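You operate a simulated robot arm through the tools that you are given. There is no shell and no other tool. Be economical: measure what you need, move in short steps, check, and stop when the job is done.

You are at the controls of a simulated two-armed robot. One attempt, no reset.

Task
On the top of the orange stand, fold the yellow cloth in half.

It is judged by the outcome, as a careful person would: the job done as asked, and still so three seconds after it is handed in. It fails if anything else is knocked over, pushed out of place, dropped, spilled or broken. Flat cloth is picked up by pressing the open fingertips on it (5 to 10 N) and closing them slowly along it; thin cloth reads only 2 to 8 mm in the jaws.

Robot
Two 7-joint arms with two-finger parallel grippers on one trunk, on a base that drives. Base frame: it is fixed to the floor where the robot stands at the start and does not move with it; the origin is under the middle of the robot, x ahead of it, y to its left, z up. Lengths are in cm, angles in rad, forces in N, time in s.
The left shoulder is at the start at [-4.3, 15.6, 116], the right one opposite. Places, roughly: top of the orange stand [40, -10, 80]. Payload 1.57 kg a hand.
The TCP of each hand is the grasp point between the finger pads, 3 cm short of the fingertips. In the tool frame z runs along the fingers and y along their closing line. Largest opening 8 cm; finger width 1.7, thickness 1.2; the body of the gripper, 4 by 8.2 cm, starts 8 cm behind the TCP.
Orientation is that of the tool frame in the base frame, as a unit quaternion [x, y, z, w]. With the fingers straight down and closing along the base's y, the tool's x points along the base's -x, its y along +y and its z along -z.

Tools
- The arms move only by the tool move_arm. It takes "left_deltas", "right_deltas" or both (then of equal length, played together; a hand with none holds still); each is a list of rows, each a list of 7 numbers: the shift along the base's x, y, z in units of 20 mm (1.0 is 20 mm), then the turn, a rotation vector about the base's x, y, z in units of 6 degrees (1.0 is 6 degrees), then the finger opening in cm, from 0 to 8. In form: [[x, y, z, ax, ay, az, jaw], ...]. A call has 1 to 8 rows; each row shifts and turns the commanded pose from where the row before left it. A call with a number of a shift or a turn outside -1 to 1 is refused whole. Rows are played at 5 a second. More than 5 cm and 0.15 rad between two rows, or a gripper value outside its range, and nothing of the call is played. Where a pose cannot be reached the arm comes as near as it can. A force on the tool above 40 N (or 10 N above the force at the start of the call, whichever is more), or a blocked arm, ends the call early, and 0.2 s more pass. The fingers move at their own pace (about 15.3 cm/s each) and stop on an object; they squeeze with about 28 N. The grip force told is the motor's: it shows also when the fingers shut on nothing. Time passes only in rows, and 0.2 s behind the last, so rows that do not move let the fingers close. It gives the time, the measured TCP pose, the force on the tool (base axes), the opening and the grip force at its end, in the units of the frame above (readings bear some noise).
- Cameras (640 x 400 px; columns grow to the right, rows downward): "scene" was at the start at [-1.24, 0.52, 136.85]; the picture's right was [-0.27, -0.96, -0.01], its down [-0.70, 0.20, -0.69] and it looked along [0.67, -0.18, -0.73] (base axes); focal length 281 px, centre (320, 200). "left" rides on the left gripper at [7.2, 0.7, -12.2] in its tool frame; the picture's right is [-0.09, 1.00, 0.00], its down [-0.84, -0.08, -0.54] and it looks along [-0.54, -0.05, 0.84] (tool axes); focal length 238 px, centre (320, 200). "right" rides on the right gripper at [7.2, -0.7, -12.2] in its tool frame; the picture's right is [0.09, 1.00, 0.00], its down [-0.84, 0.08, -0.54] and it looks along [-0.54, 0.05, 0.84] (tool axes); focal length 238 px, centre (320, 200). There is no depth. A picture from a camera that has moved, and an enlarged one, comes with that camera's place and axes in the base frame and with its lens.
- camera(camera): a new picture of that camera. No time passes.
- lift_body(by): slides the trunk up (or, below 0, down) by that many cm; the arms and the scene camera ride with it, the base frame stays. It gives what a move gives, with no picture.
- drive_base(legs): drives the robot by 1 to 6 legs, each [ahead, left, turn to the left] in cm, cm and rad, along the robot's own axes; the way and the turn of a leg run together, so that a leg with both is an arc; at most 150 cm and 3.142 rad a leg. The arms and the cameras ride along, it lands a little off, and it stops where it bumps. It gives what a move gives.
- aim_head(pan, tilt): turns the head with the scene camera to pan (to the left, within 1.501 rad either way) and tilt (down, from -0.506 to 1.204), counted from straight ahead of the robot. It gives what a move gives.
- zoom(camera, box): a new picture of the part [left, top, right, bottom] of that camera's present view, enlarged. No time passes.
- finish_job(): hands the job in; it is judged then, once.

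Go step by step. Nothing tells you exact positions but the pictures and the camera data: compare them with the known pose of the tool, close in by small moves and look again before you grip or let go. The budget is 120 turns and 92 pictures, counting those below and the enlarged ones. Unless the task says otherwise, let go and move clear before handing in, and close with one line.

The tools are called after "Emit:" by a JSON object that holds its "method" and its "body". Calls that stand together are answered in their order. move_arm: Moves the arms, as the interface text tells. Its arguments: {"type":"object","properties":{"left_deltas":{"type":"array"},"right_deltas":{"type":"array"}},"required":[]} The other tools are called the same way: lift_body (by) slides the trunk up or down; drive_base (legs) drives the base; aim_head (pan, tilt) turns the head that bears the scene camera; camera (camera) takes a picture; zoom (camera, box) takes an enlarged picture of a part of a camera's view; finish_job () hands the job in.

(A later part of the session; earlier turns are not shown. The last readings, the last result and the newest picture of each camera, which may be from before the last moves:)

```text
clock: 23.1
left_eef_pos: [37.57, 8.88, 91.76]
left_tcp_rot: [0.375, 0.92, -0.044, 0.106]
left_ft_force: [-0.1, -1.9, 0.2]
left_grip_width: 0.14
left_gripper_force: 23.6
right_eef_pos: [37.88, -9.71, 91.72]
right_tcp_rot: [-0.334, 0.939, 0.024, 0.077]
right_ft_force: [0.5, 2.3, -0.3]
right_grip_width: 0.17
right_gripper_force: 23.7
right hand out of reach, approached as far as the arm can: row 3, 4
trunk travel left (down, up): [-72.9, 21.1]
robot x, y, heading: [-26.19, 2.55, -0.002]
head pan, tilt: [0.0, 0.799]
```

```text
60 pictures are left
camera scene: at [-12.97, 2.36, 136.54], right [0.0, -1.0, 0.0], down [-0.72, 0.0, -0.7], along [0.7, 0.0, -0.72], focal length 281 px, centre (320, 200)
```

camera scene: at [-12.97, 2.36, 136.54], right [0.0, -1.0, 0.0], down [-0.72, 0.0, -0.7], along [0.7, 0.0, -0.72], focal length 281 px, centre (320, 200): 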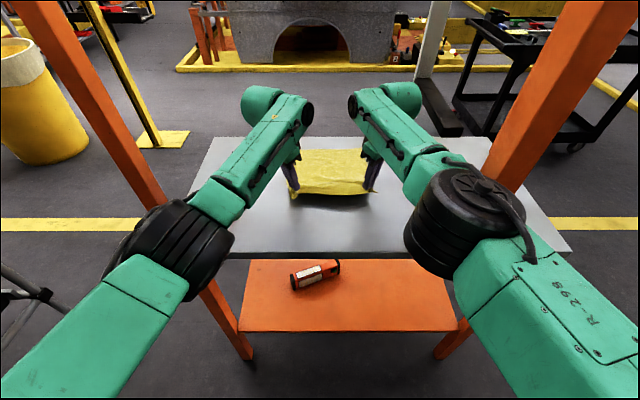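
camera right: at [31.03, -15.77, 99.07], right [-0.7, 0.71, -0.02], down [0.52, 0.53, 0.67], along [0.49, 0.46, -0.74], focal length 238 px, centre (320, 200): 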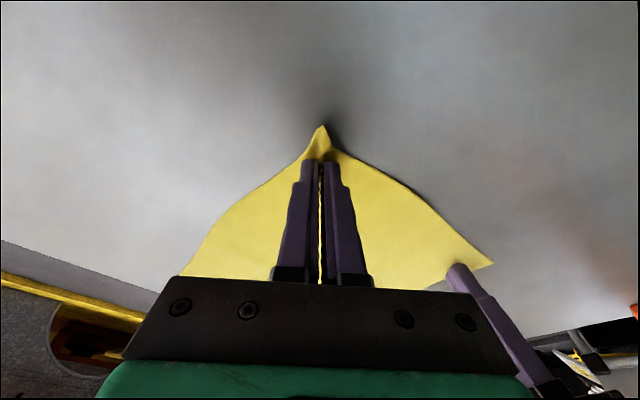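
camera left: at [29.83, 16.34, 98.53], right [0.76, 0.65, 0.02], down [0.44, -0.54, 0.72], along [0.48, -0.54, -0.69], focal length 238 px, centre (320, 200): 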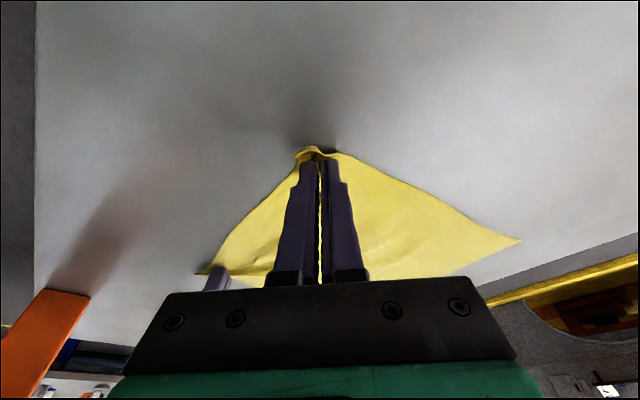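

The near edge is up and held at both corners. I now drive forward in short legs, nudging 1 cm left for equal clearance between the elbows and the posts.

Emit:
{"method": "drive_base", "body": {"legs": [[5, 0.8, 0]]}}

Emit:
{"method": "move_arm", "body": {"left_deltas": [[0, 0, 0.5, 0, 0, 0, 0], [0, 0, 0.5, 0, 0, 0, 0], [0, 0, 0.5, 0, 0, 0, 0], [0, 0, 0, 0, 0, 0, 0]], "right_deltas": [[0, 0, 0.5, 0, 0, 0, 0], [0, 0, 0.5, 0, 0, 0, 0], [0, 0, 0.5, 0, 0, 0, 0], [0, 0, 0, 0, 0, 0, 0]]}}

Emit:
{"method": "camera", "body": {"camera": "scene"}}

```text
clock: 24.1
left_eef_pos: [42.21, 9.8, 91.98]
left_tcp_rot: [0.376, 0.92, -0.043, 0.107]
left_ft_force: [0.8, -1.2, 0.8]
left_grip_width: 0.12
left_gripper_force: 23.2
right_eef_pos: [42.53, -8.81, 92.01]
right_tcp_rot: [-0.334, 0.939, 0.026, 0.077]
right_ft_force: [0.0, 0.6, 0.2]
right_grip_width: 0.16
right_gripper_force: 23.2
trunk travel left (down, up): [-72.9, 21.1]
robot x, y, heading: [-21.08, 3.36, -0.008]
head pan, tilt: [0.0, 0.799]
```

```text
clock: 25.1
left_eef_pos: [42.39, 9.94, 94.88]
left_tcp_rot: [0.375, 0.92, -0.045, 0.104]
left_ft_force: [0.1, -1.8, -0.7]
left_grip_width: 0.16
left_gripper_force: 23.7
right_eef_pos: [42.74, -8.69, 94.95]
right_tcp_rot: [-0.334, 0.939, 0.025, 0.076]
right_ft_force: [-0.5, 1.4, 0.2]
right_grip_width: 0.17
right_gripper_force: 23.4
trunk travel left (down, up): [-72.9, 21.1]
robot x, y, heading: [-20.85, 3.47, 0.004]
head pan, tilt: [0.0, 0.799]
```

```text
59 pictures are left
camera scene: at [-8.05, 3.17, 136.54], right [0.0, -1.0, 0.0], down [-0.72, 0.0, -0.7], along [0.7, 0.0, -0.72], focal length 281 px, centre (320, 200)
```

scene: 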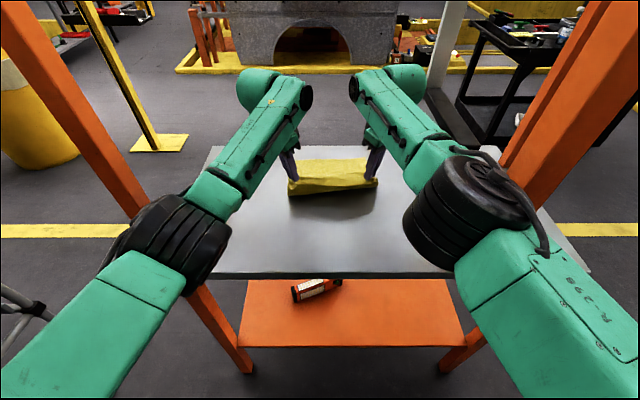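

The fold is forming well. I drive 6 cm more and check the elbow clearance at the posts.

Emit:
{"method": "drive_base", "body": {"legs": [[6, 0, 0]]}}

Emit:
{"method": "camera", "body": {"camera": "scene"}}

```text
clock: 26.0
left_eef_pos: [47.92, 9.9, 94.94]
left_tcp_rot: [0.375, 0.92, -0.044, 0.107]
left_ft_force: [-0.7, -1.4, 0.4]
left_grip_width: 0.17
left_gripper_force: 22.9
right_eef_pos: [48.46, -8.85, 94.95]
right_tcp_rot: [-0.334, 0.939, 0.025, 0.079]
right_ft_force: [-0.6, 2.4, -0.2]
right_grip_width: 0.17
right_gripper_force: 23.3
trunk travel left (down, up): [-72.9, 21.1]
robot x, y, heading: [-15.39, 3.1, 0.003]
head pan, tilt: [0.0, 0.799]
```

```text
58 pictures are left
camera scene: at [-2.55, 3.17, 136.59], right [0.0, -1.0, 0.0], down [-0.71, 0.0, -0.7], along [0.7, 0.0, -0.71], focal length 281 px, centre (320, 200)
```

scene: 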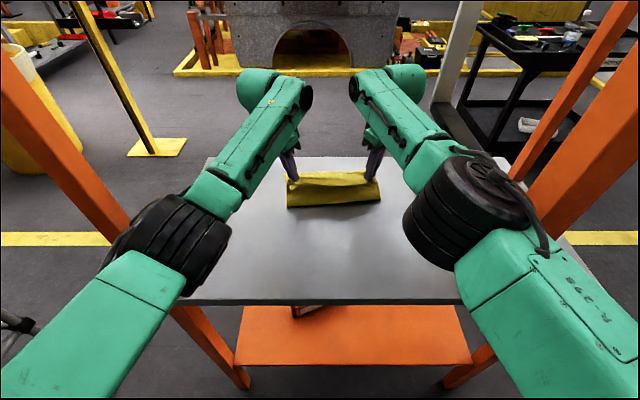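

Clearance to the posts looks like 2–3 cm each side. I continue in small legs.

Emit:
{"method": "drive_base", "body": {"legs": [[4, 0, 0]]}}

Emit:
{"method": "camera", "body": {"camera": "scene"}}

```text
clock: 26.9
left_eef_pos: [51.77, 9.94, 95.0]
left_tcp_rot: [0.375, 0.92, -0.043, 0.107]
left_ft_force: [-0.8, -1.5, 0.1]
left_grip_width: 0.17
left_gripper_force: 23.2
right_eef_pos: [52.27, -8.7, 95.15]
right_tcp_rot: [-0.334, 0.939, 0.025, 0.078]
right_ft_force: [-0.4, 1.0, -0.4]
right_grip_width: 0.17
right_gripper_force: 23.8
trunk travel left (down, up): [-72.9, 21.1]
robot x, y, heading: [-11.25, 3.39, -0.006]
head pan, tilt: [0.0, 0.799]
```

```text
57 pictures are left
camera scene: at [1.29, 3.17, 136.6], right [0.0, -1.0, 0.0], down [-0.71, 0.0, -0.7], along [0.7, 0.0, -0.71], focal length 281 px, centre (320, 200)
```

scene: 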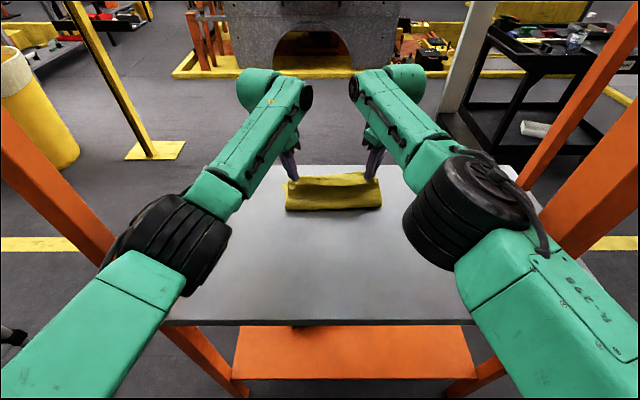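

Hands are past the fold line. About 6 cm more is needed, so I go on in a small leg and check again.

Emit:
{"method": "drive_base", "body": {"legs": [[3, 0, 0]]}}

Emit:
{"method": "camera", "body": {"camera": "scene"}}

Emit:
{"method": "camera", "body": {"camera": "left"}}

Emit:
{"method": "camera", "body": {"camera": "right"}}

```text
clock: 27.8
left_eef_pos: [54.84, 9.78, 95.15]
left_tcp_rot: [0.375, 0.92, -0.043, 0.108]
left_ft_force: [0.8, -0.5, 0.0]
left_grip_width: 0.16
left_gripper_force: 23.0
right_eef_pos: [55.3, -8.79, 95.13]
right_tcp_rot: [-0.334, 0.939, 0.024, 0.078]
right_ft_force: [-0.8, 1.3, 0.1]
right_grip_width: 0.12
right_gripper_force: 23.2
trunk travel left (down, up): [-72.9, 21.1]
robot x, y, heading: [-8.03, 2.93, -0.004]
head pan, tilt: [0.0, 0.799]
```

```text
56 pictures are left
camera scene: at [4.36, 3.16, 136.59], right [0.0, -1.0, 0.0], down [-0.71, 0.0, -0.7], along [0.7, 0.0, -0.71], focal length 281 px, centre (320, 200)
```

scene: 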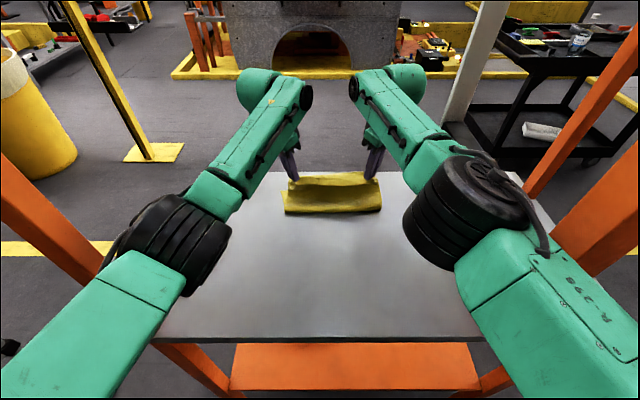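

```text
55 pictures are left
camera left: at [48.35, 17.1, 105.36], right [0.76, 0.65, 0.02], down [0.44, -0.54, 0.72], along [0.48, -0.54, -0.69], focal length 238 px, centre (320, 200)
```

left: 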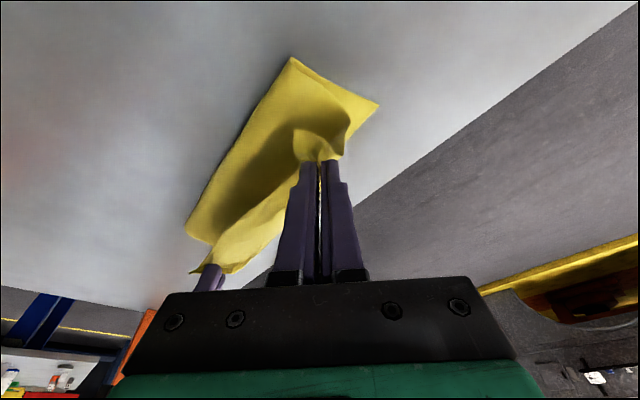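

```text
54 pictures are left
camera right: at [48.74, -14.97, 105.99], right [-0.7, 0.71, -0.02], down [0.52, 0.53, 0.67], along [0.49, 0.46, -0.74], focal length 238 px, centre (320, 200)
```

right: 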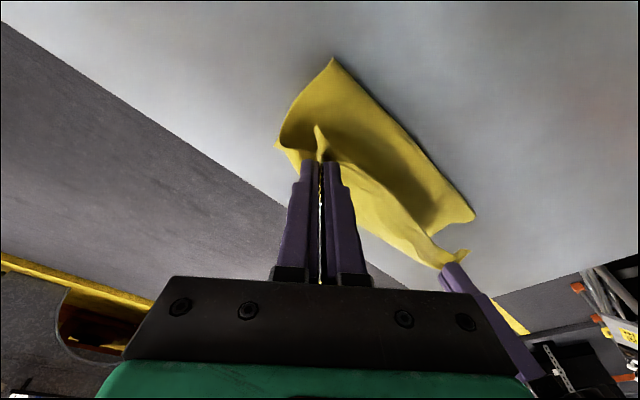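

The folded edge hangs nicely and the bottom layer hasn't slid (far edge about x 59–60). I go the last 3 cm, then lower the corners onto the far ones.

Emit:
{"method": "drive_base", "body": {"legs": [[3, 0, 0]]}}

Emit:
{"method": "move_arm", "body": {"left_deltas": [[0, 0.1, -0.5, 0, 0, 0, 0], [0, 0.1, -0.5, 0, 0, 0, 0], [0, 0.05, -0.5, 0, 0, 0, 0], [0, 0, -0.5, 0, 0, 0, 0], [0, 0, -0.5, 0, 0, 0, 0], [0, 0, 0, 0, 0, 0, 0]], "right_deltas": [[0, 0, -0.5, 0, 0, 0, 0], [0, 0, -0.5, 0, 0, 0, 0], [0, 0, -0.5, 0, 0, 0, 0], [0, 0, -0.5, 0, 0, 0, 0], [0, 0, -0.5, 0, 0, 0, 0], [0, 0, 0, 0, 0, 0, 0]]}}

Emit:
{"method": "camera", "body": {"camera": "scene"}}

Emit:
{"method": "camera", "body": {"camera": "left"}}

Emit:
{"method": "camera", "body": {"camera": "right"}}

```text
clock: 28.6
left_eef_pos: [57.65, 9.73, 95.05]
left_tcp_rot: [0.376, 0.919, -0.043, 0.108]
left_ft_force: [-0.4, -1.6, 0.8]
left_grip_width: 0.16
left_gripper_force: 23.4
right_eef_pos: [58.39, -8.77, 95.15]
right_tcp_rot: [-0.334, 0.939, 0.025, 0.078]
right_ft_force: [-0.7, 0.9, -1.1]
right_grip_width: 0.19
right_gripper_force: 23.5
trunk travel left (down, up): [-72.9, 21.1]
robot x, y, heading: [-5.21, 3.43, 0.002]
head pan, tilt: [0.0, 0.799]
```

```text
clock: 30.0
left_eef_pos: [58.03, 10.27, 89.89]
left_tcp_rot: [0.375, 0.92, -0.045, 0.106]
left_ft_force: [0.1, -4.5, -0.5]
left_grip_width: 0.14
left_gripper_force: 23.6
right_eef_pos: [58.57, -8.72, 89.86]
right_tcp_rot: [-0.333, 0.939, 0.025, 0.077]
right_ft_force: [0.2, 4.2, 0.4]
right_grip_width: 0.18
right_gripper_force: 23.4
trunk travel left (down, up): [-72.9, 21.1]
robot x, y, heading: [-5.16, 3.27, -0.004]
head pan, tilt: [0.0, 0.799]
```

```text
53 pictures are left
camera scene: at [7.74, 3.16, 136.54], right [0.0, -1.0, 0.0], down [-0.72, 0.0, -0.7], along [0.7, 0.0, -0.72], focal length 281 px, centre (320, 200)
```

scene: 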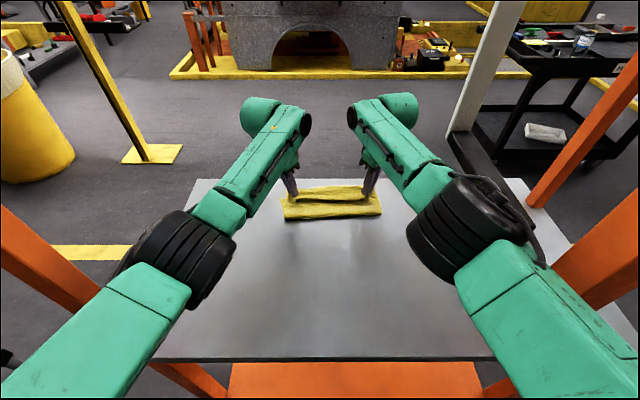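

```text
52 pictures are left
camera left: at [51.5, 17.52, 100.12], right [0.76, 0.65, 0.02], down [0.44, -0.54, 0.72], along [0.47, -0.54, -0.7], focal length 238 px, centre (320, 200)
```

left: 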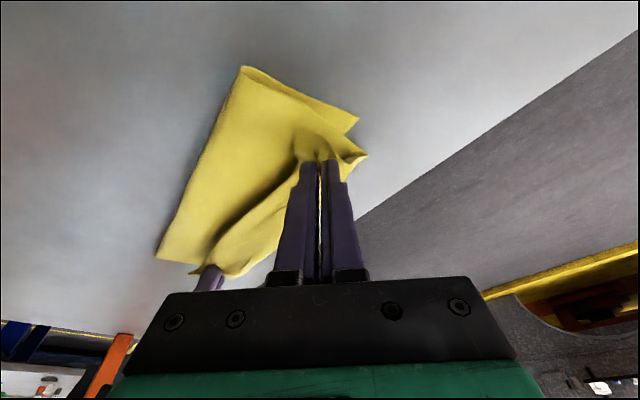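

```text
51 pictures are left
camera right: at [51.96, -14.99, 100.72], right [-0.7, 0.72, -0.02], down [0.52, 0.53, 0.67], along [0.49, 0.46, -0.74], focal length 238 px, centre (320, 200)
```

right: 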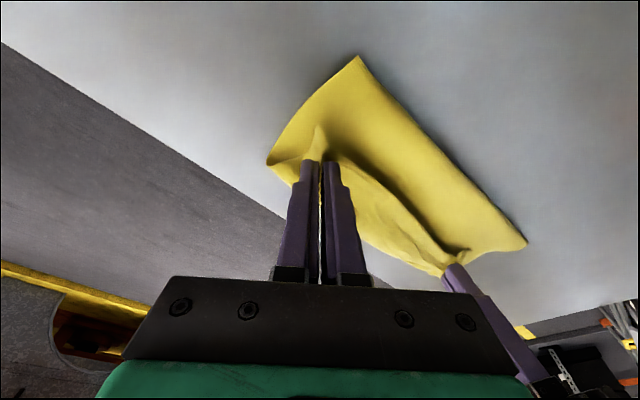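

The corners hang just above the far corners. The left one is about 1–1.5 cm too far, so I pull it back slightly while lowering both to the surface.

Emit:
{"method": "move_arm", "body": {"left_deltas": [[-0.25, 0.1, -0.2, 0, 0, 0, 0], [-0.25, 0.1, -0.2, 0, 0, 0, 0], [0, 0, -0.2, 0, 0, 0, 0], [0, 0, 0, 0, 0, 0, 0]], "right_deltas": [[0, 0, -0.2, 0, 0, 0, 0], [0, 0, -0.2, 0, 0, 0, 0], [0, 0, -0.2, 0, 0, 0, 0], [0, 0, 0, 0, 0, 0, 0]]}}

Emit:
{"method": "zoom", "body": {"camera": "scene", "box": [240, 150, 420, 262]}}

Emit:
{"method": "camera", "body": {"camera": "left"}}

Emit:
{"method": "camera", "body": {"camera": "right"}}

```text
clock: 31.0
left_eef_pos: [56.83, 11.29, 88.68]
left_tcp_rot: [0.375, 0.919, -0.048, 0.109]
left_ft_force: [0.8, -7.0, 0.5]
left_grip_width: 0.16
left_gripper_force: 23.2
right_eef_pos: [58.37, -8.26, 89.15]
right_tcp_rot: [-0.336, 0.939, 0.021, 0.077]
right_ft_force: [-0.5, 6.8, -0.5]
right_grip_width: 0.2
right_gripper_force: 23.9
trunk travel left (down, up): [-72.9, 21.1]
robot x, y, heading: [-5.25, 3.65, -0.007]
head pan, tilt: [0.0, 0.799]
```

```text
3.56 times, centred on (330, 206) of scene
camera zoom: at [7.39, 4.13, 136.61], right [0.0, -1.0, 0.01], down [-0.72, 0.0, -0.7], along [0.7, -0.01, -0.72], focal length 1000 px, centre (284, 179)
```

zoom: 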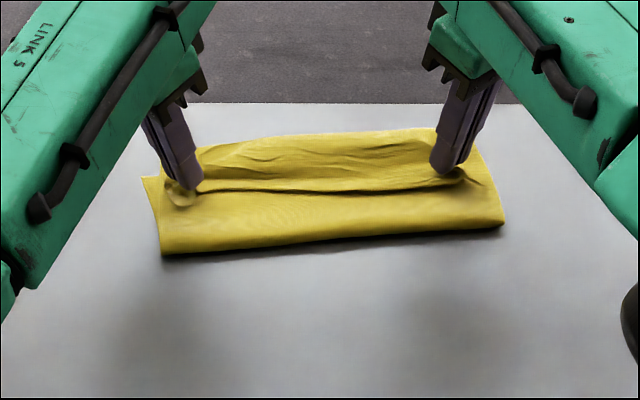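

```text
49 pictures are left
camera left: at [50.34, 18.65, 98.99], right [0.76, 0.65, 0.01], down [0.44, -0.53, 0.72], along [0.48, -0.54, -0.69], focal length 238 px, centre (320, 200)
```

left: 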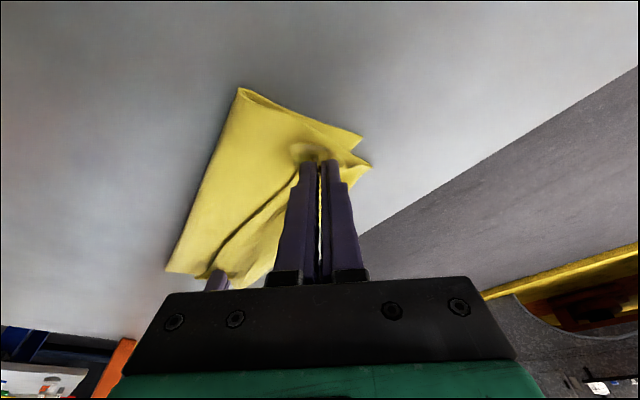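

```text
48 pictures are left
camera right: at [51.71, -14.26, 99.97], right [-0.7, 0.71, -0.03], down [0.52, 0.53, 0.67], along [0.49, 0.45, -0.74], focal length 238 px, centre (320, 200)
```

right: 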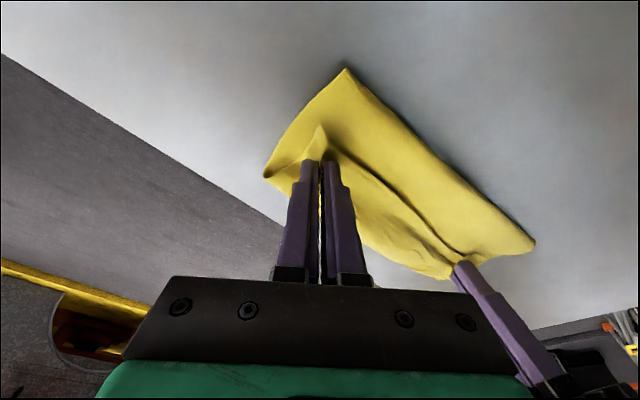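

The fold lies well: the fold edge is at x≈51, the free edges at ≈61–62, and both corners are on top of the far corners. I ease the sideways tension, touch down, and open the fingers gently.

Emit:
{"method": "move_arm", "body": {"left_deltas": [[0, -0.2, -0.15, 0, 0, 0, 0], [0, 0, 0, 0, 0, 0, 0], [0, 0, 0, 0, 0, 0, 0.4], [0, 0, 0, 0, 0, 0, 0.8], [0, 0, 0, 0, 0, 0, 1.2], [0, 0, 0, 0, 0, 0, 1.2]], "right_deltas": [[0, 0, -0.3, 0, 0, 0, 0], [0, 0, -0.1, 0, 0, 0, 0], [0, 0, 0, 0, 0, 0, 0.4], [0, 0, 0, 0, 0, 0, 0.8], [0, 0, 0, 0, 0, 0, 1.2], [0, 0, 0, 0, 0, 0, 1.2]]}}

Emit:
{"method": "zoom", "body": {"camera": "scene", "box": [240, 150, 420, 262]}}

```text
clock: 32.4
left_eef_pos: [56.6, 10.69, 88.42]
left_tcp_rot: [0.375, 0.919, -0.046, 0.108]
left_ft_force: [-1.0, -0.1, 0.0]
left_grip_width: 1.22
left_gripper_force: 0.1
right_eef_pos: [58.26, -8.59, 88.25]
right_tcp_rot: [-0.334, 0.939, 0.023, 0.078]
right_ft_force: [0.9, -0.8, 10.5]
right_grip_width: 0.8
right_gripper_force: 0.1
trunk travel left (down, up): [-72.9, 21.1]
robot x, y, heading: [-5.44, 3.38, 0.005]
head pan, tilt: [0.0, 0.799]
```

```text
3.56 times, centred on (330, 206) of scene
camera zoom: at [7.27, 3.75, 136.6], right [0.0, -1.0, 0.0], down [-0.71, 0.0, -0.7], along [0.7, 0.0, -0.71], focal length 1000 px, centre (284, 179)
```

zoom: 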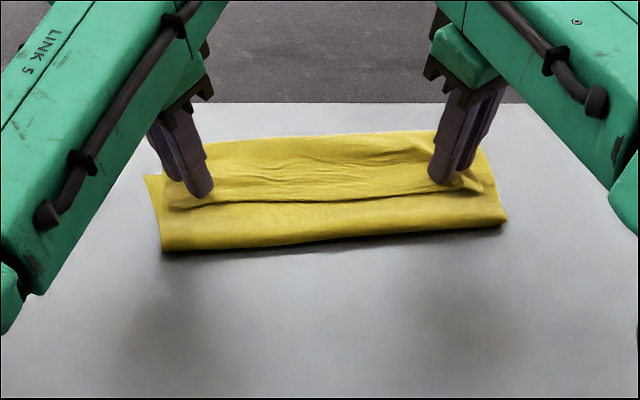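

The cloth is released and still folded. I raise both hands straight up.

Emit:
{"method": "move_arm", "body": {"left_deltas": [[0, 0, 0.2, 0, 0, 0, 1.6], [0, 0, 0.3, 0, 0, 0, 1.8], [0, 0, 0.5, 0, 0, 0, 1.8], [0, 0, 0.7, 0, 0, 0, 1.8], [0, 0, 0.9, 0, 0, 0, 1.8], [0, 0, 0, 0, 0, 0, 1.8]], "right_deltas": [[0, 0, 0.2, 0, 0, 0, 1.6], [0, 0, 0.3, 0, 0, 0, 1.8], [0, 0, 0.5, 0, 0, 0, 1.8], [0, 0, 0.7, 0, 0, 0, 1.8], [0, 0, 0.9, 0, 0, 0, 1.8], [0, 0, 0, 0, 0, 0, 1.8]]}}

Emit:
{"method": "zoom", "body": {"camera": "scene", "box": [240, 150, 420, 262]}}

Emit:
{"method": "camera", "body": {"camera": "left"}}

Emit:
{"method": "camera", "body": {"camera": "right"}}

```text
clock: 33.8
left_eef_pos: [57.08, 10.23, 93.45]
left_tcp_rot: [0.376, 0.92, -0.044, 0.105]
left_ft_force: [-0.4, -0.1, -0.6]
left_grip_width: 1.77
left_gripper_force: 0.1
right_eef_pos: [58.46, -8.76, 93.14]
right_tcp_rot: [-0.334, 0.939, 0.025, 0.076]
right_ft_force: [-0.5, 0.2, 1.2]
right_grip_width: 1.82
right_gripper_force: 0.1
trunk travel left (down, up): [-72.9, 21.1]
robot x, y, heading: [-5.48, 3.45, 0.002]
head pan, tilt: [0.0, 0.799]
```

```text
3.56 times, centred on (330, 206) of scene
camera zoom: at [7.75, 3.16, 136.53], right [0.0, -1.0, 0.0], down [-0.72, 0.0, -0.7], along [0.7, 0.0, -0.72], focal length 1000 px, centre (284, 179)
```

zoom: 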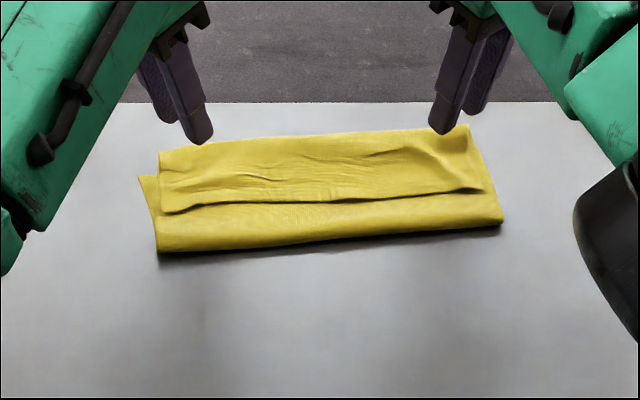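

```text
45 pictures are left
camera left: at [50.6, 17.53, 103.87], right [0.76, 0.65, 0.02], down [0.44, -0.54, 0.72], along [0.47, -0.54, -0.7], focal length 238 px, centre (320, 200)
```

left: 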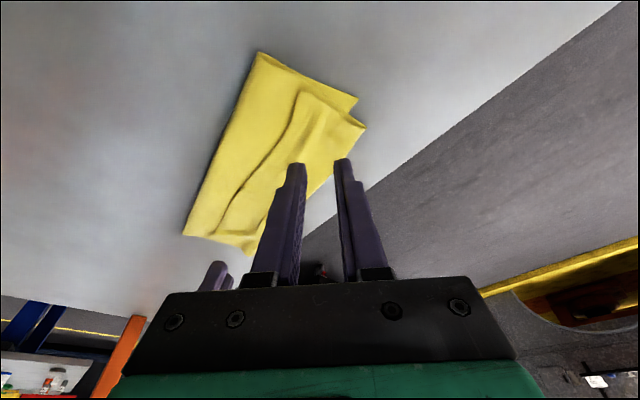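

```text
44 pictures are left
camera right: at [51.91, -14.98, 104.06], right [-0.7, 0.71, -0.02], down [0.52, 0.53, 0.67], along [0.49, 0.46, -0.74], focal length 238 px, centre (320, 200)
```

right: 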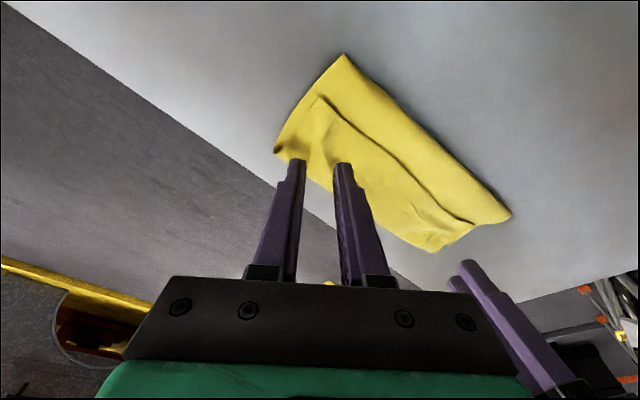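

There is a line running along the middle of the folded cloth that may be a pleat in the top layer. I zoom in to understand it.

Emit:
{"method": "zoom", "body": {"camera": "left", "box": [170, 40, 380, 265]}}

Emit:
{"method": "zoom", "body": {"camera": "right", "box": [260, 40, 520, 260]}}

```text
1.78 times, centred on (275, 152) of left
camera zoom: at [50.6, 17.53, 103.87], right [0.76, 0.65, 0.02], down [0.44, -0.54, 0.72], along [0.47, -0.54, -0.7], focal length 424 px, centre (400, 284)
```

zoom: 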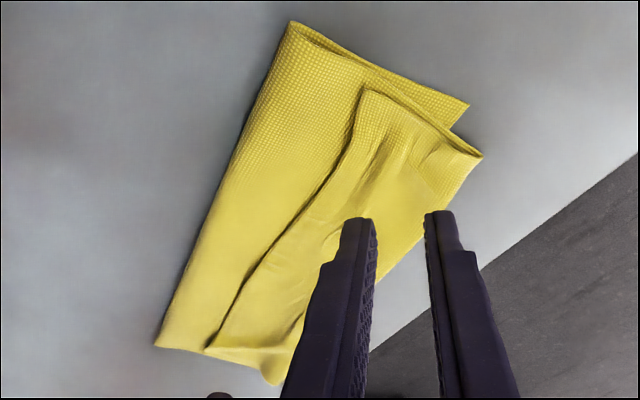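

```text
1.82 times, centred on (390, 150) of right
camera zoom: at [51.91, -14.98, 104.06], right [-0.7, 0.71, -0.02], down [0.52, 0.53, 0.67], along [0.49, 0.46, -0.74], focal length 433 px, centre (193, 291)
```

zoom: 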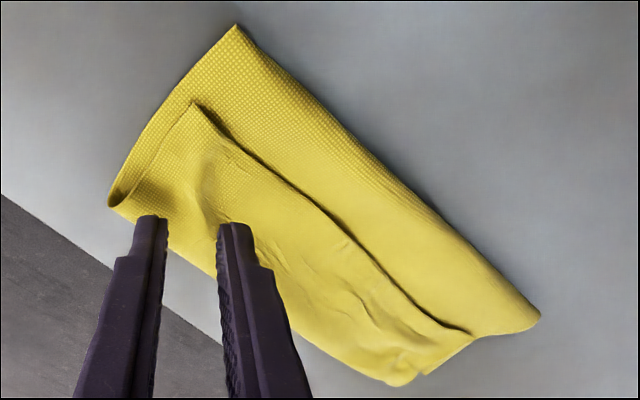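

What happened: the near edge was gripped from above, so a strip of it folded back on itself. The cloth now lies in a Z: a 6 cm flap is on top and its free edge faces me at x≈55. That isn't a clean half. I'll regrip the flap's two corners, lift the cloth to hang free, lay the lower half down and fold the top half back toward the robot. That way the cloth trails correctly behind the fingers.

Emit:
{"method": "drive_base", "body": {"legs": [[-1.2, 0, 0]]}}

Emit:
{"method": "move_arm", "body": {"left_deltas": [[-0.15, 0.1, -0.4, 0, 0, 0, 2.2], [-0.15, 0.05, -0.5, 0, 0, 0, 2.2], [0, 0, 0, 0, 0, 0, 2.2]], "right_deltas": [[0.1, -0.2, -0.4, 0, 0, 0, 2.2], [0.1, -0.22, -0.4, 0, 0, 0, 2.2], [0, 0, 0, 0, 0, 0, 2.2]]}}

Emit:
{"method": "camera", "body": {"camera": "left"}}

Emit:
{"method": "camera", "body": {"camera": "right"}}

```text
clock: 34.5
left_eef_pos: [56.2, 10.26, 93.26]
left_tcp_rot: [0.375, 0.92, -0.045, 0.104]
left_ft_force: [0.4, -0.4, -0.5]
left_grip_width: 1.79
left_gripper_force: 0.1
right_eef_pos: [57.52, -8.87, 93.08]
right_tcp_rot: [-0.334, 0.939, 0.025, 0.074]
right_ft_force: [-0.3, -0.4, 0.2]
right_grip_width: 1.82
right_gripper_force: 0.1
trunk travel left (down, up): [-72.9, 21.1]
robot x, y, heading: [-6.48, 3.17, -0.004]
head pan, tilt: [0.0, 0.799]
```

```text
clock: 35.3
left_eef_pos: [55.27, 10.52, 91.74]
left_tcp_rot: [0.375, 0.92, -0.045, 0.106]
left_ft_force: [-1.1, -0.4, -0.5]
left_grip_width: 2.2
left_gripper_force: 0.0
right_eef_pos: [57.65, -9.71, 91.59]
right_tcp_rot: [-0.335, 0.939, 0.025, 0.077]
right_ft_force: [-0.1, -0.3, 0.7]
right_grip_width: 2.2
right_gripper_force: 0.0
trunk travel left (down, up): [-72.9, 21.1]
robot x, y, heading: [-6.76, 3.52, -0.005]
head pan, tilt: [0.0, 0.799]
```

```text
41 pictures are left
camera left: at [48.72, 17.78, 102.05], right [0.76, 0.65, 0.02], down [0.44, -0.54, 0.72], along [0.48, -0.54, -0.69], focal length 238 px, centre (320, 200)
```

left: 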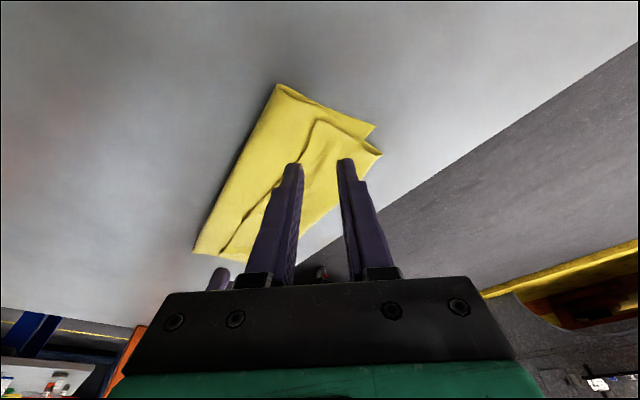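

```text
40 pictures are left
camera right: at [50.97, -15.82, 102.41], right [-0.7, 0.71, -0.02], down [0.52, 0.53, 0.67], along [0.49, 0.46, -0.74], focal length 238 px, centre (320, 200)
```

right: 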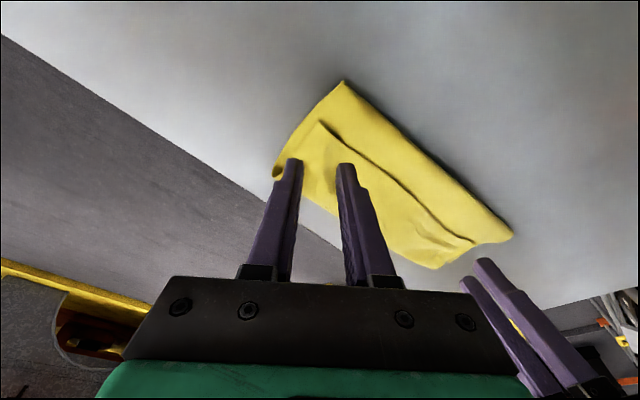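

The corners of the flap are aligned with the fingers, at about (54.2, 11.3) and (56.3, −10.9). I lower to contact.

Emit:
{"method": "move_arm", "body": {"left_deltas": [[0, 0, -0.4, 0, 0, 0, 2.2], [0, 0, -0.5, 0, 0, 0, 2.2], [0, 0, -0.4, 0, 0, 0, 2.2], [0, 0, -0.2, 0, 0, 0, 2.2], [0, 0, -0.1, 0, 0, 0, 2.2], [0, 0, 0, 0, 0, 0, 2.2]], "right_deltas": [[0, 0, -0.4, 0, 0, 0, 2.2], [0, 0, -0.5, 0, 0, 0, 2.2], [0, 0, -0.4, 0, 0, 0, 2.2], [0, 0, -0.2, 0, 0, 0, 2.2], [0, 0, 0, 0, 0, 0, 2.2], [0, 0, 0, 0, 0, 0, 2.2]]}}

Emit:
{"method": "camera", "body": {"camera": "left"}}

Emit:
{"method": "camera", "body": {"camera": "right"}}

```text
clock: 36.7
left_eef_pos: [55.2, 10.5, 88.4]
left_tcp_rot: [0.375, 0.92, -0.045, 0.105]
left_ft_force: [0.1, -0.2, 0.5]
left_grip_width: 2.23
left_gripper_force: 0.0
right_eef_pos: [57.39, -9.58, 88.58]
right_tcp_rot: [-0.334, 0.939, 0.025, 0.077]
right_ft_force: [-0.4, 0.4, 0.0]
right_grip_width: 2.21
right_gripper_force: 0.0
right hand out of reach, approached as far as the arm can: row 3
trunk travel left (down, up): [-72.9, 21.1]
robot x, y, heading: [-6.5, 3.01, -0.003]
head pan, tilt: [0.0, 0.799]
```

```text
39 pictures are left
camera left: at [48.74, 17.8, 98.83], right [0.76, 0.65, 0.02], down [0.44, -0.54, 0.72], along [0.47, -0.54, -0.7], focal length 238 px, centre (320, 200)
```

left: 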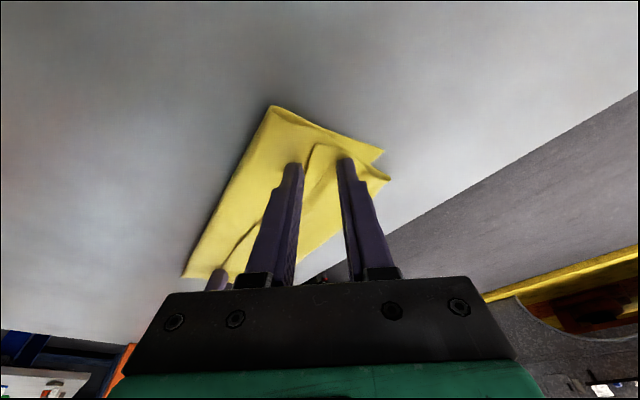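

```text
38 pictures are left
camera right: at [50.82, -15.85, 99.42], right [-0.7, 0.71, -0.02], down [0.52, 0.53, 0.67], along [0.49, 0.46, -0.74], focal length 238 px, centre (320, 200)
```

right: 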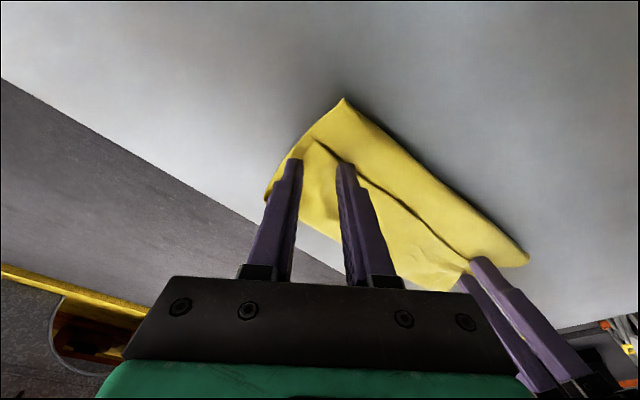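

The fingers are just above the cloth, but only about 1.4 cm in from the flap's corners. I raise a hair, drive 0.8 cm forward and shift both hands inward.

Emit:
{"method": "move_arm", "body": {"left_deltas": [[0, 0, 0.4, 0, 0, 0, 2.2], [0, -0.35, 0, 0, 0, 0, 2.2], [0, 0, 0, 0, 0, 0, 2.2]], "right_deltas": [[0, 0, 0.4, 0, 0, 0, 2.2], [0, 0.3, 0, 0, 0, 0, 2.2], [0, 0, 0, 0, 0, 0, 2.2]]}}

Emit:
{"method": "drive_base", "body": {"legs": [[1.0, 0, 0]]}}

Emit:
{"method": "move_arm", "body": {"left_deltas": [[0, 0, -0.25, 0, 0, 0, 2.2], [0, 0, -0.15, 0, 0, 0, 2.2], [0, 0, 0, 0, 0, 0, 2.2]], "right_deltas": [[0, 0, -0.25, 0, 0, 0, 2.2], [0, 0, -0.15, 0, 0, 0, 2.2], [0, 0, 0, 0, 0, 0, 2.2]]}}

Emit:
{"method": "camera", "body": {"camera": "left"}}

Emit:
{"method": "camera", "body": {"camera": "right"}}

```text
clock: 37.5
left_eef_pos: [55.3, 9.94, 89.15]
left_tcp_rot: [0.376, 0.92, -0.045, 0.105]
left_ft_force: [-0.1, -0.6, -0.9]
left_grip_width: 2.19
left_gripper_force: 0.2
right_eef_pos: [57.39, -9.03, 89.35]
right_tcp_rot: [-0.335, 0.939, 0.025, 0.078]
right_ft_force: [-0.6, -0.5, -0.6]
right_grip_width: 2.21
right_gripper_force: 0.0
trunk travel left (down, up): [-72.9, 21.1]
robot x, y, heading: [-6.68, 3.47, -0.002]
head pan, tilt: [0.0, 0.799]
```

```text
clock: 38.3
left_eef_pos: [56.08, 9.92, 89.46]
left_tcp_rot: [0.375, 0.92, -0.044, 0.106]
left_ft_force: [0.3, -0.2, -0.5]
left_grip_width: 2.19
left_gripper_force: 0.1
right_eef_pos: [58.22, -9.06, 89.56]
right_tcp_rot: [-0.334, 0.939, 0.025, 0.077]
right_ft_force: [-0.3, 0.1, 0.0]
right_grip_width: 2.18
right_gripper_force: 0.1
trunk travel left (down, up): [-72.9, 21.1]
robot x, y, heading: [-5.84, 3.25, -0.001]
head pan, tilt: [0.0, 0.799]
```

```text
clock: 39.1
left_eef_pos: [56.37, 9.96, 88.38]
left_tcp_rot: [0.376, 0.92, -0.045, 0.104]
left_ft_force: [0.0, -0.6, 0.1]
left_grip_width: 2.22
left_gripper_force: 0.1
right_eef_pos: [58.35, -9.14, 88.47]
right_tcp_rot: [-0.334, 0.939, 0.026, 0.076]
right_ft_force: [0.3, 0.2, 0.2]
right_grip_width: 2.21
right_gripper_force: 0.0
trunk travel left (down, up): [-72.9, 21.1]
robot x, y, heading: [-5.01, 3.65, 0.0]
head pan, tilt: [0.0, 0.799]
```

```text
37 pictures are left
camera left: at [49.82, 17.2, 98.76], right [0.76, 0.65, 0.02], down [0.44, -0.54, 0.72], along [0.47, -0.54, -0.7], focal length 238 px, centre (320, 200)
```

left: 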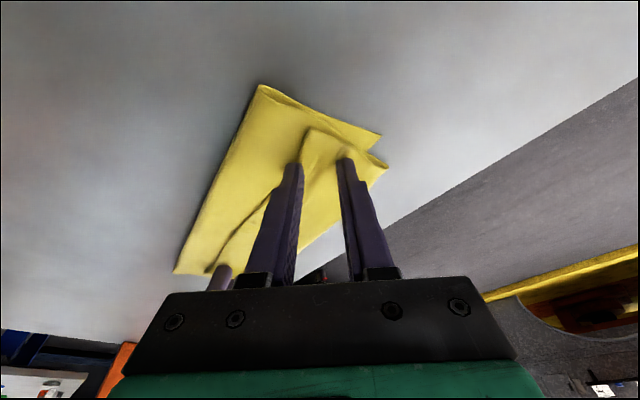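

```text
36 pictures are left
camera right: at [51.83, -15.3, 99.36], right [-0.7, 0.72, -0.02], down [0.52, 0.53, 0.67], along [0.49, 0.46, -0.74], focal length 238 px, centre (320, 200)
```

right: 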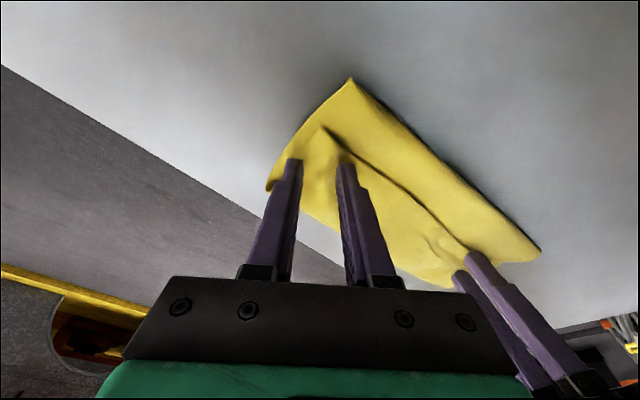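

Well placed now. I nudge the left sideways a touch and press both lightly.

Emit:
{"method": "move_arm", "body": {"left_deltas": [[-0.12, -0.1, -0.1, 0, 0, 0, 2.2], [0, 0, -0.1, 0, 0, 0, 2.2], [0, 0, 0, 0, 0, 0, 2.2]], "right_deltas": [[0, 0, -0.1, 0, 0, 0, 2.2], [0, 0, -0.1, 0, 0, 0, 2.2], [0, 0, 0, 0, 0, 0, 2.2]]}}

```text
clock: 39.9
left_eef_pos: [56.07, 10.04, 88.25]
left_tcp_rot: [0.376, 0.919, -0.046, 0.109]
left_ft_force: [0.1, -2.2, 13.9]
left_grip_width: 2.17
left_gripper_force: 0.1
right_eef_pos: [58.18, -8.59, 88.34]
right_tcp_rot: [-0.335, 0.939, 0.022, 0.077]
right_ft_force: [0.4, 0.5, 0.1]
right_grip_width: 2.22
right_gripper_force: 0.0
trunk travel left (down, up): [-72.9, 21.1]
robot x, y, heading: [-5.09, 3.14, -0.003]
head pan, tilt: [0.0, 0.799]
```

Emit:
{"method": "move_arm", "body": {"left_deltas": [[0, 0, 0.05, 0, 0, 0, 2.2], [0, 0, 0, 0, 0, 0, 2.2], [0, 0, 0, 0, 0, 0, 2.2]], "right_deltas": [[0, 0, -0.1, 0, 0, 0, 2.2], [0, 0, -0.07, 0, 0, 0, 2.2], [0, 0, 0, 0, 0, 0, 2.2]]}}

```text
clock: 40.7
left_eef_pos: [55.79, 9.78, 88.36]
left_tcp_rot: [0.375, 0.92, -0.045, 0.107]
left_ft_force: [0.5, -0.6, 2.8]
left_grip_width: 2.2
left_gripper_force: 0.1
right_eef_pos: [58.14, -8.91, 88.27]
right_tcp_rot: [-0.334, 0.939, 0.023, 0.081]
right_ft_force: [0.1, 1.2, 22.3]
right_grip_width: 2.23
right_gripper_force: 0.0
trunk travel left (down, up): [-72.9, 21.1]
robot x, y, heading: [-5.58, 3.51, -0.006]
head pan, tilt: [0.0, 0.799]
```

The left reads 3 N and the right 22 N. I balance them and close slowly.

Emit:
{"method": "move_arm", "body": {"left_deltas": [[0, 0, -0.04, 0, 0, 0, 2.2], [0, 0, 0, 0, 0, 0, 1.9], [0, 0, 0, 0, 0, 0, 1.6], [0, 0, 0, 0, 0, 0, 1.3], [0, 0, 0, 0, 0, 0, 1.0], [0, 0, 0, 0, 0, 0, 0.7], [0, 0, 0, 0, 0, 0, 0.35], [0, 0, 0, 0, 0, 0, 0]], "right_deltas": [[0, 0, 0.06, 0, 0, 0, 2.2], [0, 0, 0, 0, 0, 0, 1.9], [0, 0, 0, 0, 0, 0, 1.6], [0, 0, 0, 0, 0, 0, 1.3], [0, 0, 0, 0, 0, 0, 1.0], [0, 0, 0, 0, 0, 0, 0.7], [0, 0, 0, 0, 0, 0, 0.35], [0, 0, 0, 0, 0, 0, 0]]}}

Emit:
{"method": "camera", "body": {"camera": "left"}}

Emit:
{"method": "camera", "body": {"camera": "right"}}

```text
clock: 42.5
left_eef_pos: [55.74, 9.69, 88.28]
left_tcp_rot: [0.376, 0.919, -0.044, 0.108]
left_ft_force: [0.2, -3.0, 5.3]
left_grip_width: 0.16
left_gripper_force: 24.0
right_eef_pos: [57.99, -9.04, 88.29]
right_tcp_rot: [-0.334, 0.939, 0.024, 0.08]
right_ft_force: [0.3, 1.1, 22.1]
right_grip_width: 0.17
right_gripper_force: 23.5
trunk travel left (down, up): [-72.9, 21.1]
robot x, y, heading: [-5.39, 3.24, -0.002]
head pan, tilt: [0.0, 0.799]
```

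```text
35 pictures are left
camera left: at [49.16, 16.98, 98.59], right [0.76, 0.65, 0.02], down [0.44, -0.54, 0.72], along [0.48, -0.54, -0.69], focal length 238 px, centre (320, 200)
```

left: 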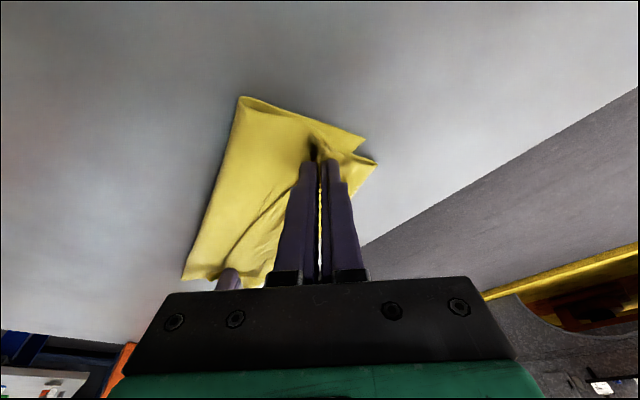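

```text
34 pictures are left
camera right: at [51.39, -15.14, 99.11], right [-0.7, 0.71, -0.02], down [0.52, 0.53, 0.67], along [0.49, 0.46, -0.74], focal length 238 px, centre (320, 200)
```

right: 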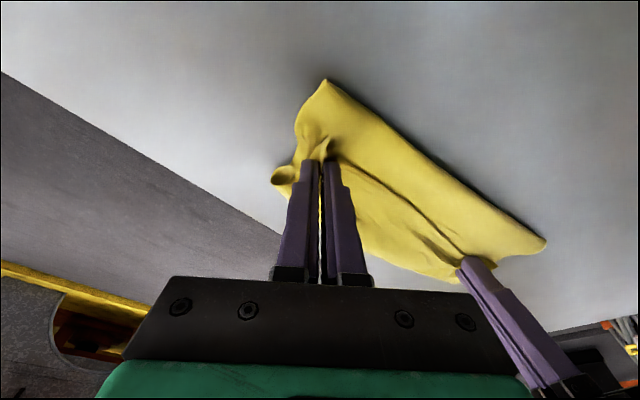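

Both grip readings match one ridge of cloth, as before. I lift with the arms and look.

Emit:
{"method": "move_arm", "body": {"left_deltas": [[0, 0, 0.4, 0, 0, 0, 0], [0, 0, 0.6, 0, 0, 0, 0], [0, 0, 0.8, 0, 0, 0, 0], [0, 0, 0.8, 0, 0, 0, 0], [0, 0, 0.8, 0, 0, 0, 0], [0, 0, 0, 0, 0, 0, 0]], "right_deltas": [[0, 0, 0.4, 0, 0, 0, 0], [0, 0, 0.6, 0, 0, 0, 0], [0, 0, 0.8, 0, 0, 0, 0], [0, 0, 0.8, 0, 0, 0, 0], [0, 0, 0.8, 0, 0, 0, 0], [0, 0, 0, 0, 0, 0, 0]]}}

Emit:
{"method": "camera", "body": {"camera": "scene"}}

```text
clock: 43.9
left_eef_pos: [56.23, 9.79, 94.89]
left_tcp_rot: [0.375, 0.92, -0.045, 0.106]
left_ft_force: [0.4, -5.6, -0.1]
left_grip_width: 0.17
left_gripper_force: 23.5
right_eef_pos: [58.45, -9.22, 94.73]
right_tcp_rot: [-0.334, 0.939, 0.025, 0.076]
right_ft_force: [-0.9, 6.4, 1.0]
right_grip_width: 0.18
right_gripper_force: 22.9
trunk travel left (down, up): [-72.9, 21.1]
robot x, y, heading: [-5.22, 3.35, 0.001]
head pan, tilt: [0.0, 0.799]
```

```text
33 pictures are left
camera scene: at [7.62, 3.15, 136.53], right [0.0, -1.0, 0.0], down [-0.72, 0.0, -0.7], along [0.7, 0.0, -0.72], focal length 281 px, centre (320, 200)
```

scene: 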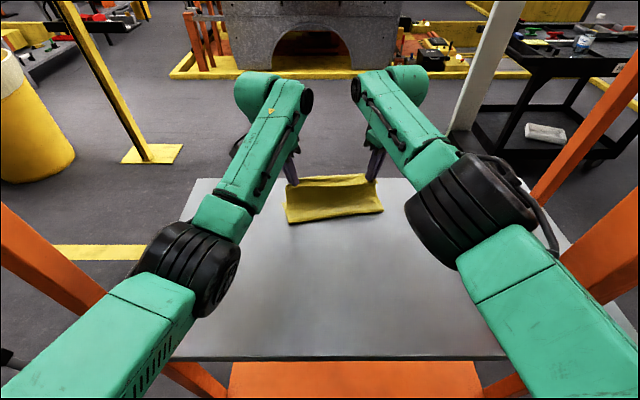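

The held edge rises with the cloth below it, and nothing else was caught. I ease the sideways tension and raise the trunk in steps so the cloth hangs.

Emit:
{"method": "move_arm", "body": {"left_deltas": [[0, -0.15, 0, 0, 0, 0, 0], [0, 0, 0, 0, 0, 0, 0]], "right_deltas": [[0, 0.15, 0, 0, 0, 0, 0], [0, 0, 0, 0, 0, 0, 0]]}}

Emit:
{"method": "lift_body", "body": {"by": 6}}

Emit:
{"method": "camera", "body": {"camera": "scene"}}

```text
clock: 44.5
left_eef_pos: [56.2, 9.47, 94.84]
left_tcp_rot: [0.375, 0.92, -0.044, 0.105]
left_ft_force: [0.3, -2.0, -0.6]
left_grip_width: 0.15
left_gripper_force: 23.3
right_eef_pos: [58.38, -9.02, 94.66]
right_tcp_rot: [-0.334, 0.939, 0.024, 0.076]
right_ft_force: [0.5, 1.1, 0.5]
right_grip_width: 0.17
right_gripper_force: 24.1
trunk travel left (down, up): [-72.9, 21.1]
robot x, y, heading: [-5.74, 3.34, -0.007]
head pan, tilt: [0.0, 0.799]
```

```text
clock: 45.5
left_eef_pos: [56.23, 9.54, 100.96]
left_tcp_rot: [0.376, 0.92, -0.045, 0.105]
left_ft_force: [0.1, -1.1, -0.1]
left_grip_width: 0.15
left_gripper_force: 23.8
right_eef_pos: [58.37, -8.91, 100.6]
right_tcp_rot: [-0.334, 0.939, 0.025, 0.076]
right_ft_force: [-0.5, 0.3, -0.5]
right_grip_width: 0.17
right_gripper_force: 23.7
trunk travel left (down, up): [-78.9, 15.1]
robot x, y, heading: [-5.23, 3.24, -0.004]
head pan, tilt: [0.0, 0.799]
```

```text
32 pictures are left
camera scene: at [7.61, 3.15, 142.53], right [0.0, -1.0, 0.0], down [-0.72, 0.0, -0.7], along [0.7, 0.0, -0.72], focal length 281 px, centre (320, 200)
```

scene: 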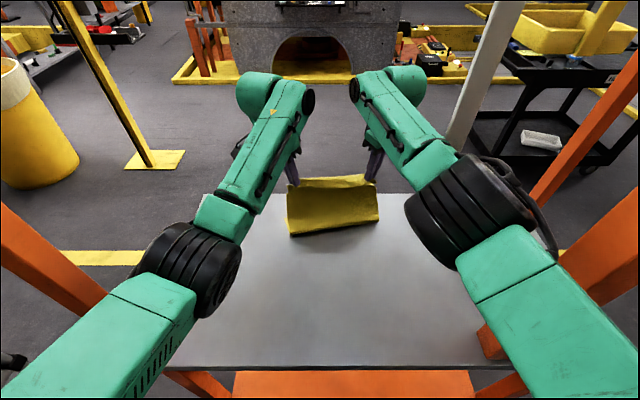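

The robot is stable while rising. I continue up until the cloth hangs free.

Emit:
{"method": "lift_body", "body": {"by": 8}}

Emit:
{"method": "lift_body", "body": {"by": 6}}

Emit:
{"method": "camera", "body": {"camera": "scene"}}

```text
clock: 46.7
left_eef_pos: [56.13, 9.53, 109.07]
left_tcp_rot: [0.376, 0.919, -0.045, 0.105]
left_ft_force: [-0.2, -1.2, 0.2]
left_grip_width: 0.18
left_gripper_force: 23.7
right_eef_pos: [58.43, -8.9, 108.62]
right_tcp_rot: [-0.335, 0.939, 0.025, 0.076]
right_ft_force: [0.5, 1.0, 0.2]
right_grip_width: 0.2
right_gripper_force: 23.9
trunk travel left (down, up): [-86.9, 7.1]
robot x, y, heading: [-5.13, 3.68, 0.001]
head pan, tilt: [0.0, 0.799]
```

```text
clock: 47.7
left_eef_pos: [56.08, 9.46, 114.8]
left_tcp_rot: [0.376, 0.92, -0.044, 0.105]
left_ft_force: [0.0, -0.8, 0.4]
left_grip_width: 0.16
left_gripper_force: 23.5
right_eef_pos: [58.32, -8.95, 114.59]
right_tcp_rot: [-0.335, 0.939, 0.026, 0.076]
right_ft_force: [0.0, 1.1, 0.8]
right_grip_width: 0.18
right_gripper_force: 24.1
trunk travel left (down, up): [-92.9, 1.1]
robot x, y, heading: [-5.73, 3.16, -0.002]
head pan, tilt: [0.0, 0.799]
```

```text
31 pictures are left
camera scene: at [7.62, 3.15, 156.53], right [0.0, -1.0, 0.0], down [-0.72, 0.0, -0.7], along [0.7, 0.0, -0.72], focal length 281 px, centre (320, 200)
```

scene: 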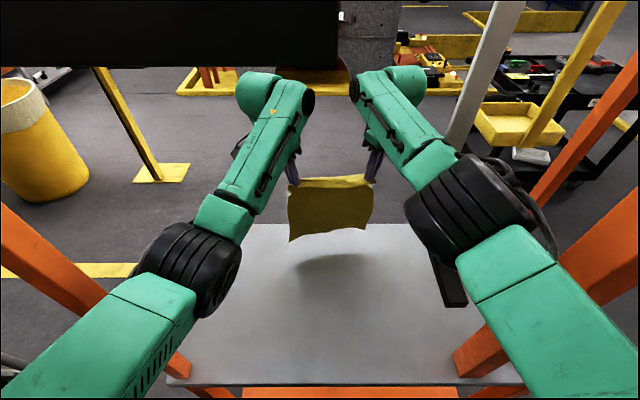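

The cloth hangs free with its lower edge just above the top. I drive back 12 cm, then lower until that edge touches.

Emit:
{"method": "drive_base", "body": {"legs": [[-12, 0, 0]]}}

Emit:
{"method": "lift_body", "body": {"by": -3.5}}

Emit:
{"method": "camera", "body": {"camera": "scene"}}

```text
clock: 48.9
left_eef_pos: [44.81, 9.61, 114.68]
left_tcp_rot: [0.376, 0.92, -0.045, 0.103]
left_ft_force: [0.1, -1.2, -0.7]
left_grip_width: 0.18
left_gripper_force: 23.0
right_eef_pos: [47.2, -8.93, 114.41]
right_tcp_rot: [-0.334, 0.939, 0.026, 0.075]
right_ft_force: [0.0, 1.6, -0.4]
right_grip_width: 0.17
right_gripper_force: 23.6
trunk travel left (down, up): [-92.9, 1.1]
robot x, y, heading: [-17.27, 3.32, -0.0]
head pan, tilt: [0.0, 0.799]
```

```text
clock: 49.7
left_eef_pos: [44.44, 9.62, 111.58]
left_tcp_rot: [0.376, 0.92, -0.045, 0.106]
left_ft_force: [0.4, -0.4, 0.1]
left_grip_width: 0.16
left_gripper_force: 23.4
right_eef_pos: [46.69, -8.89, 111.13]
right_tcp_rot: [-0.334, 0.939, 0.025, 0.077]
right_ft_force: [0.2, 0.9, 0.5]
right_grip_width: 0.19
right_gripper_force: 23.5
trunk travel left (down, up): [-89.4, 4.6]
robot x, y, heading: [-17.15, 3.17, -0.005]
head pan, tilt: [0.0, 0.799]
```

```text
30 pictures are left
camera scene: at [-4.15, 3.17, 153.05], right [0.0, -1.0, 0.0], down [-0.72, 0.0, -0.7], along [0.7, 0.0, -0.72], focal length 281 px, centre (320, 200)
```

scene: 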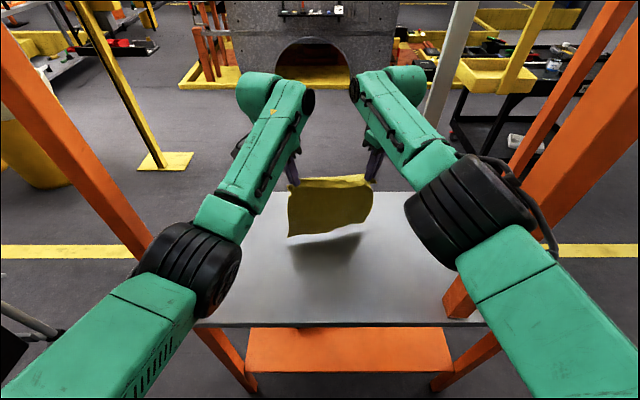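

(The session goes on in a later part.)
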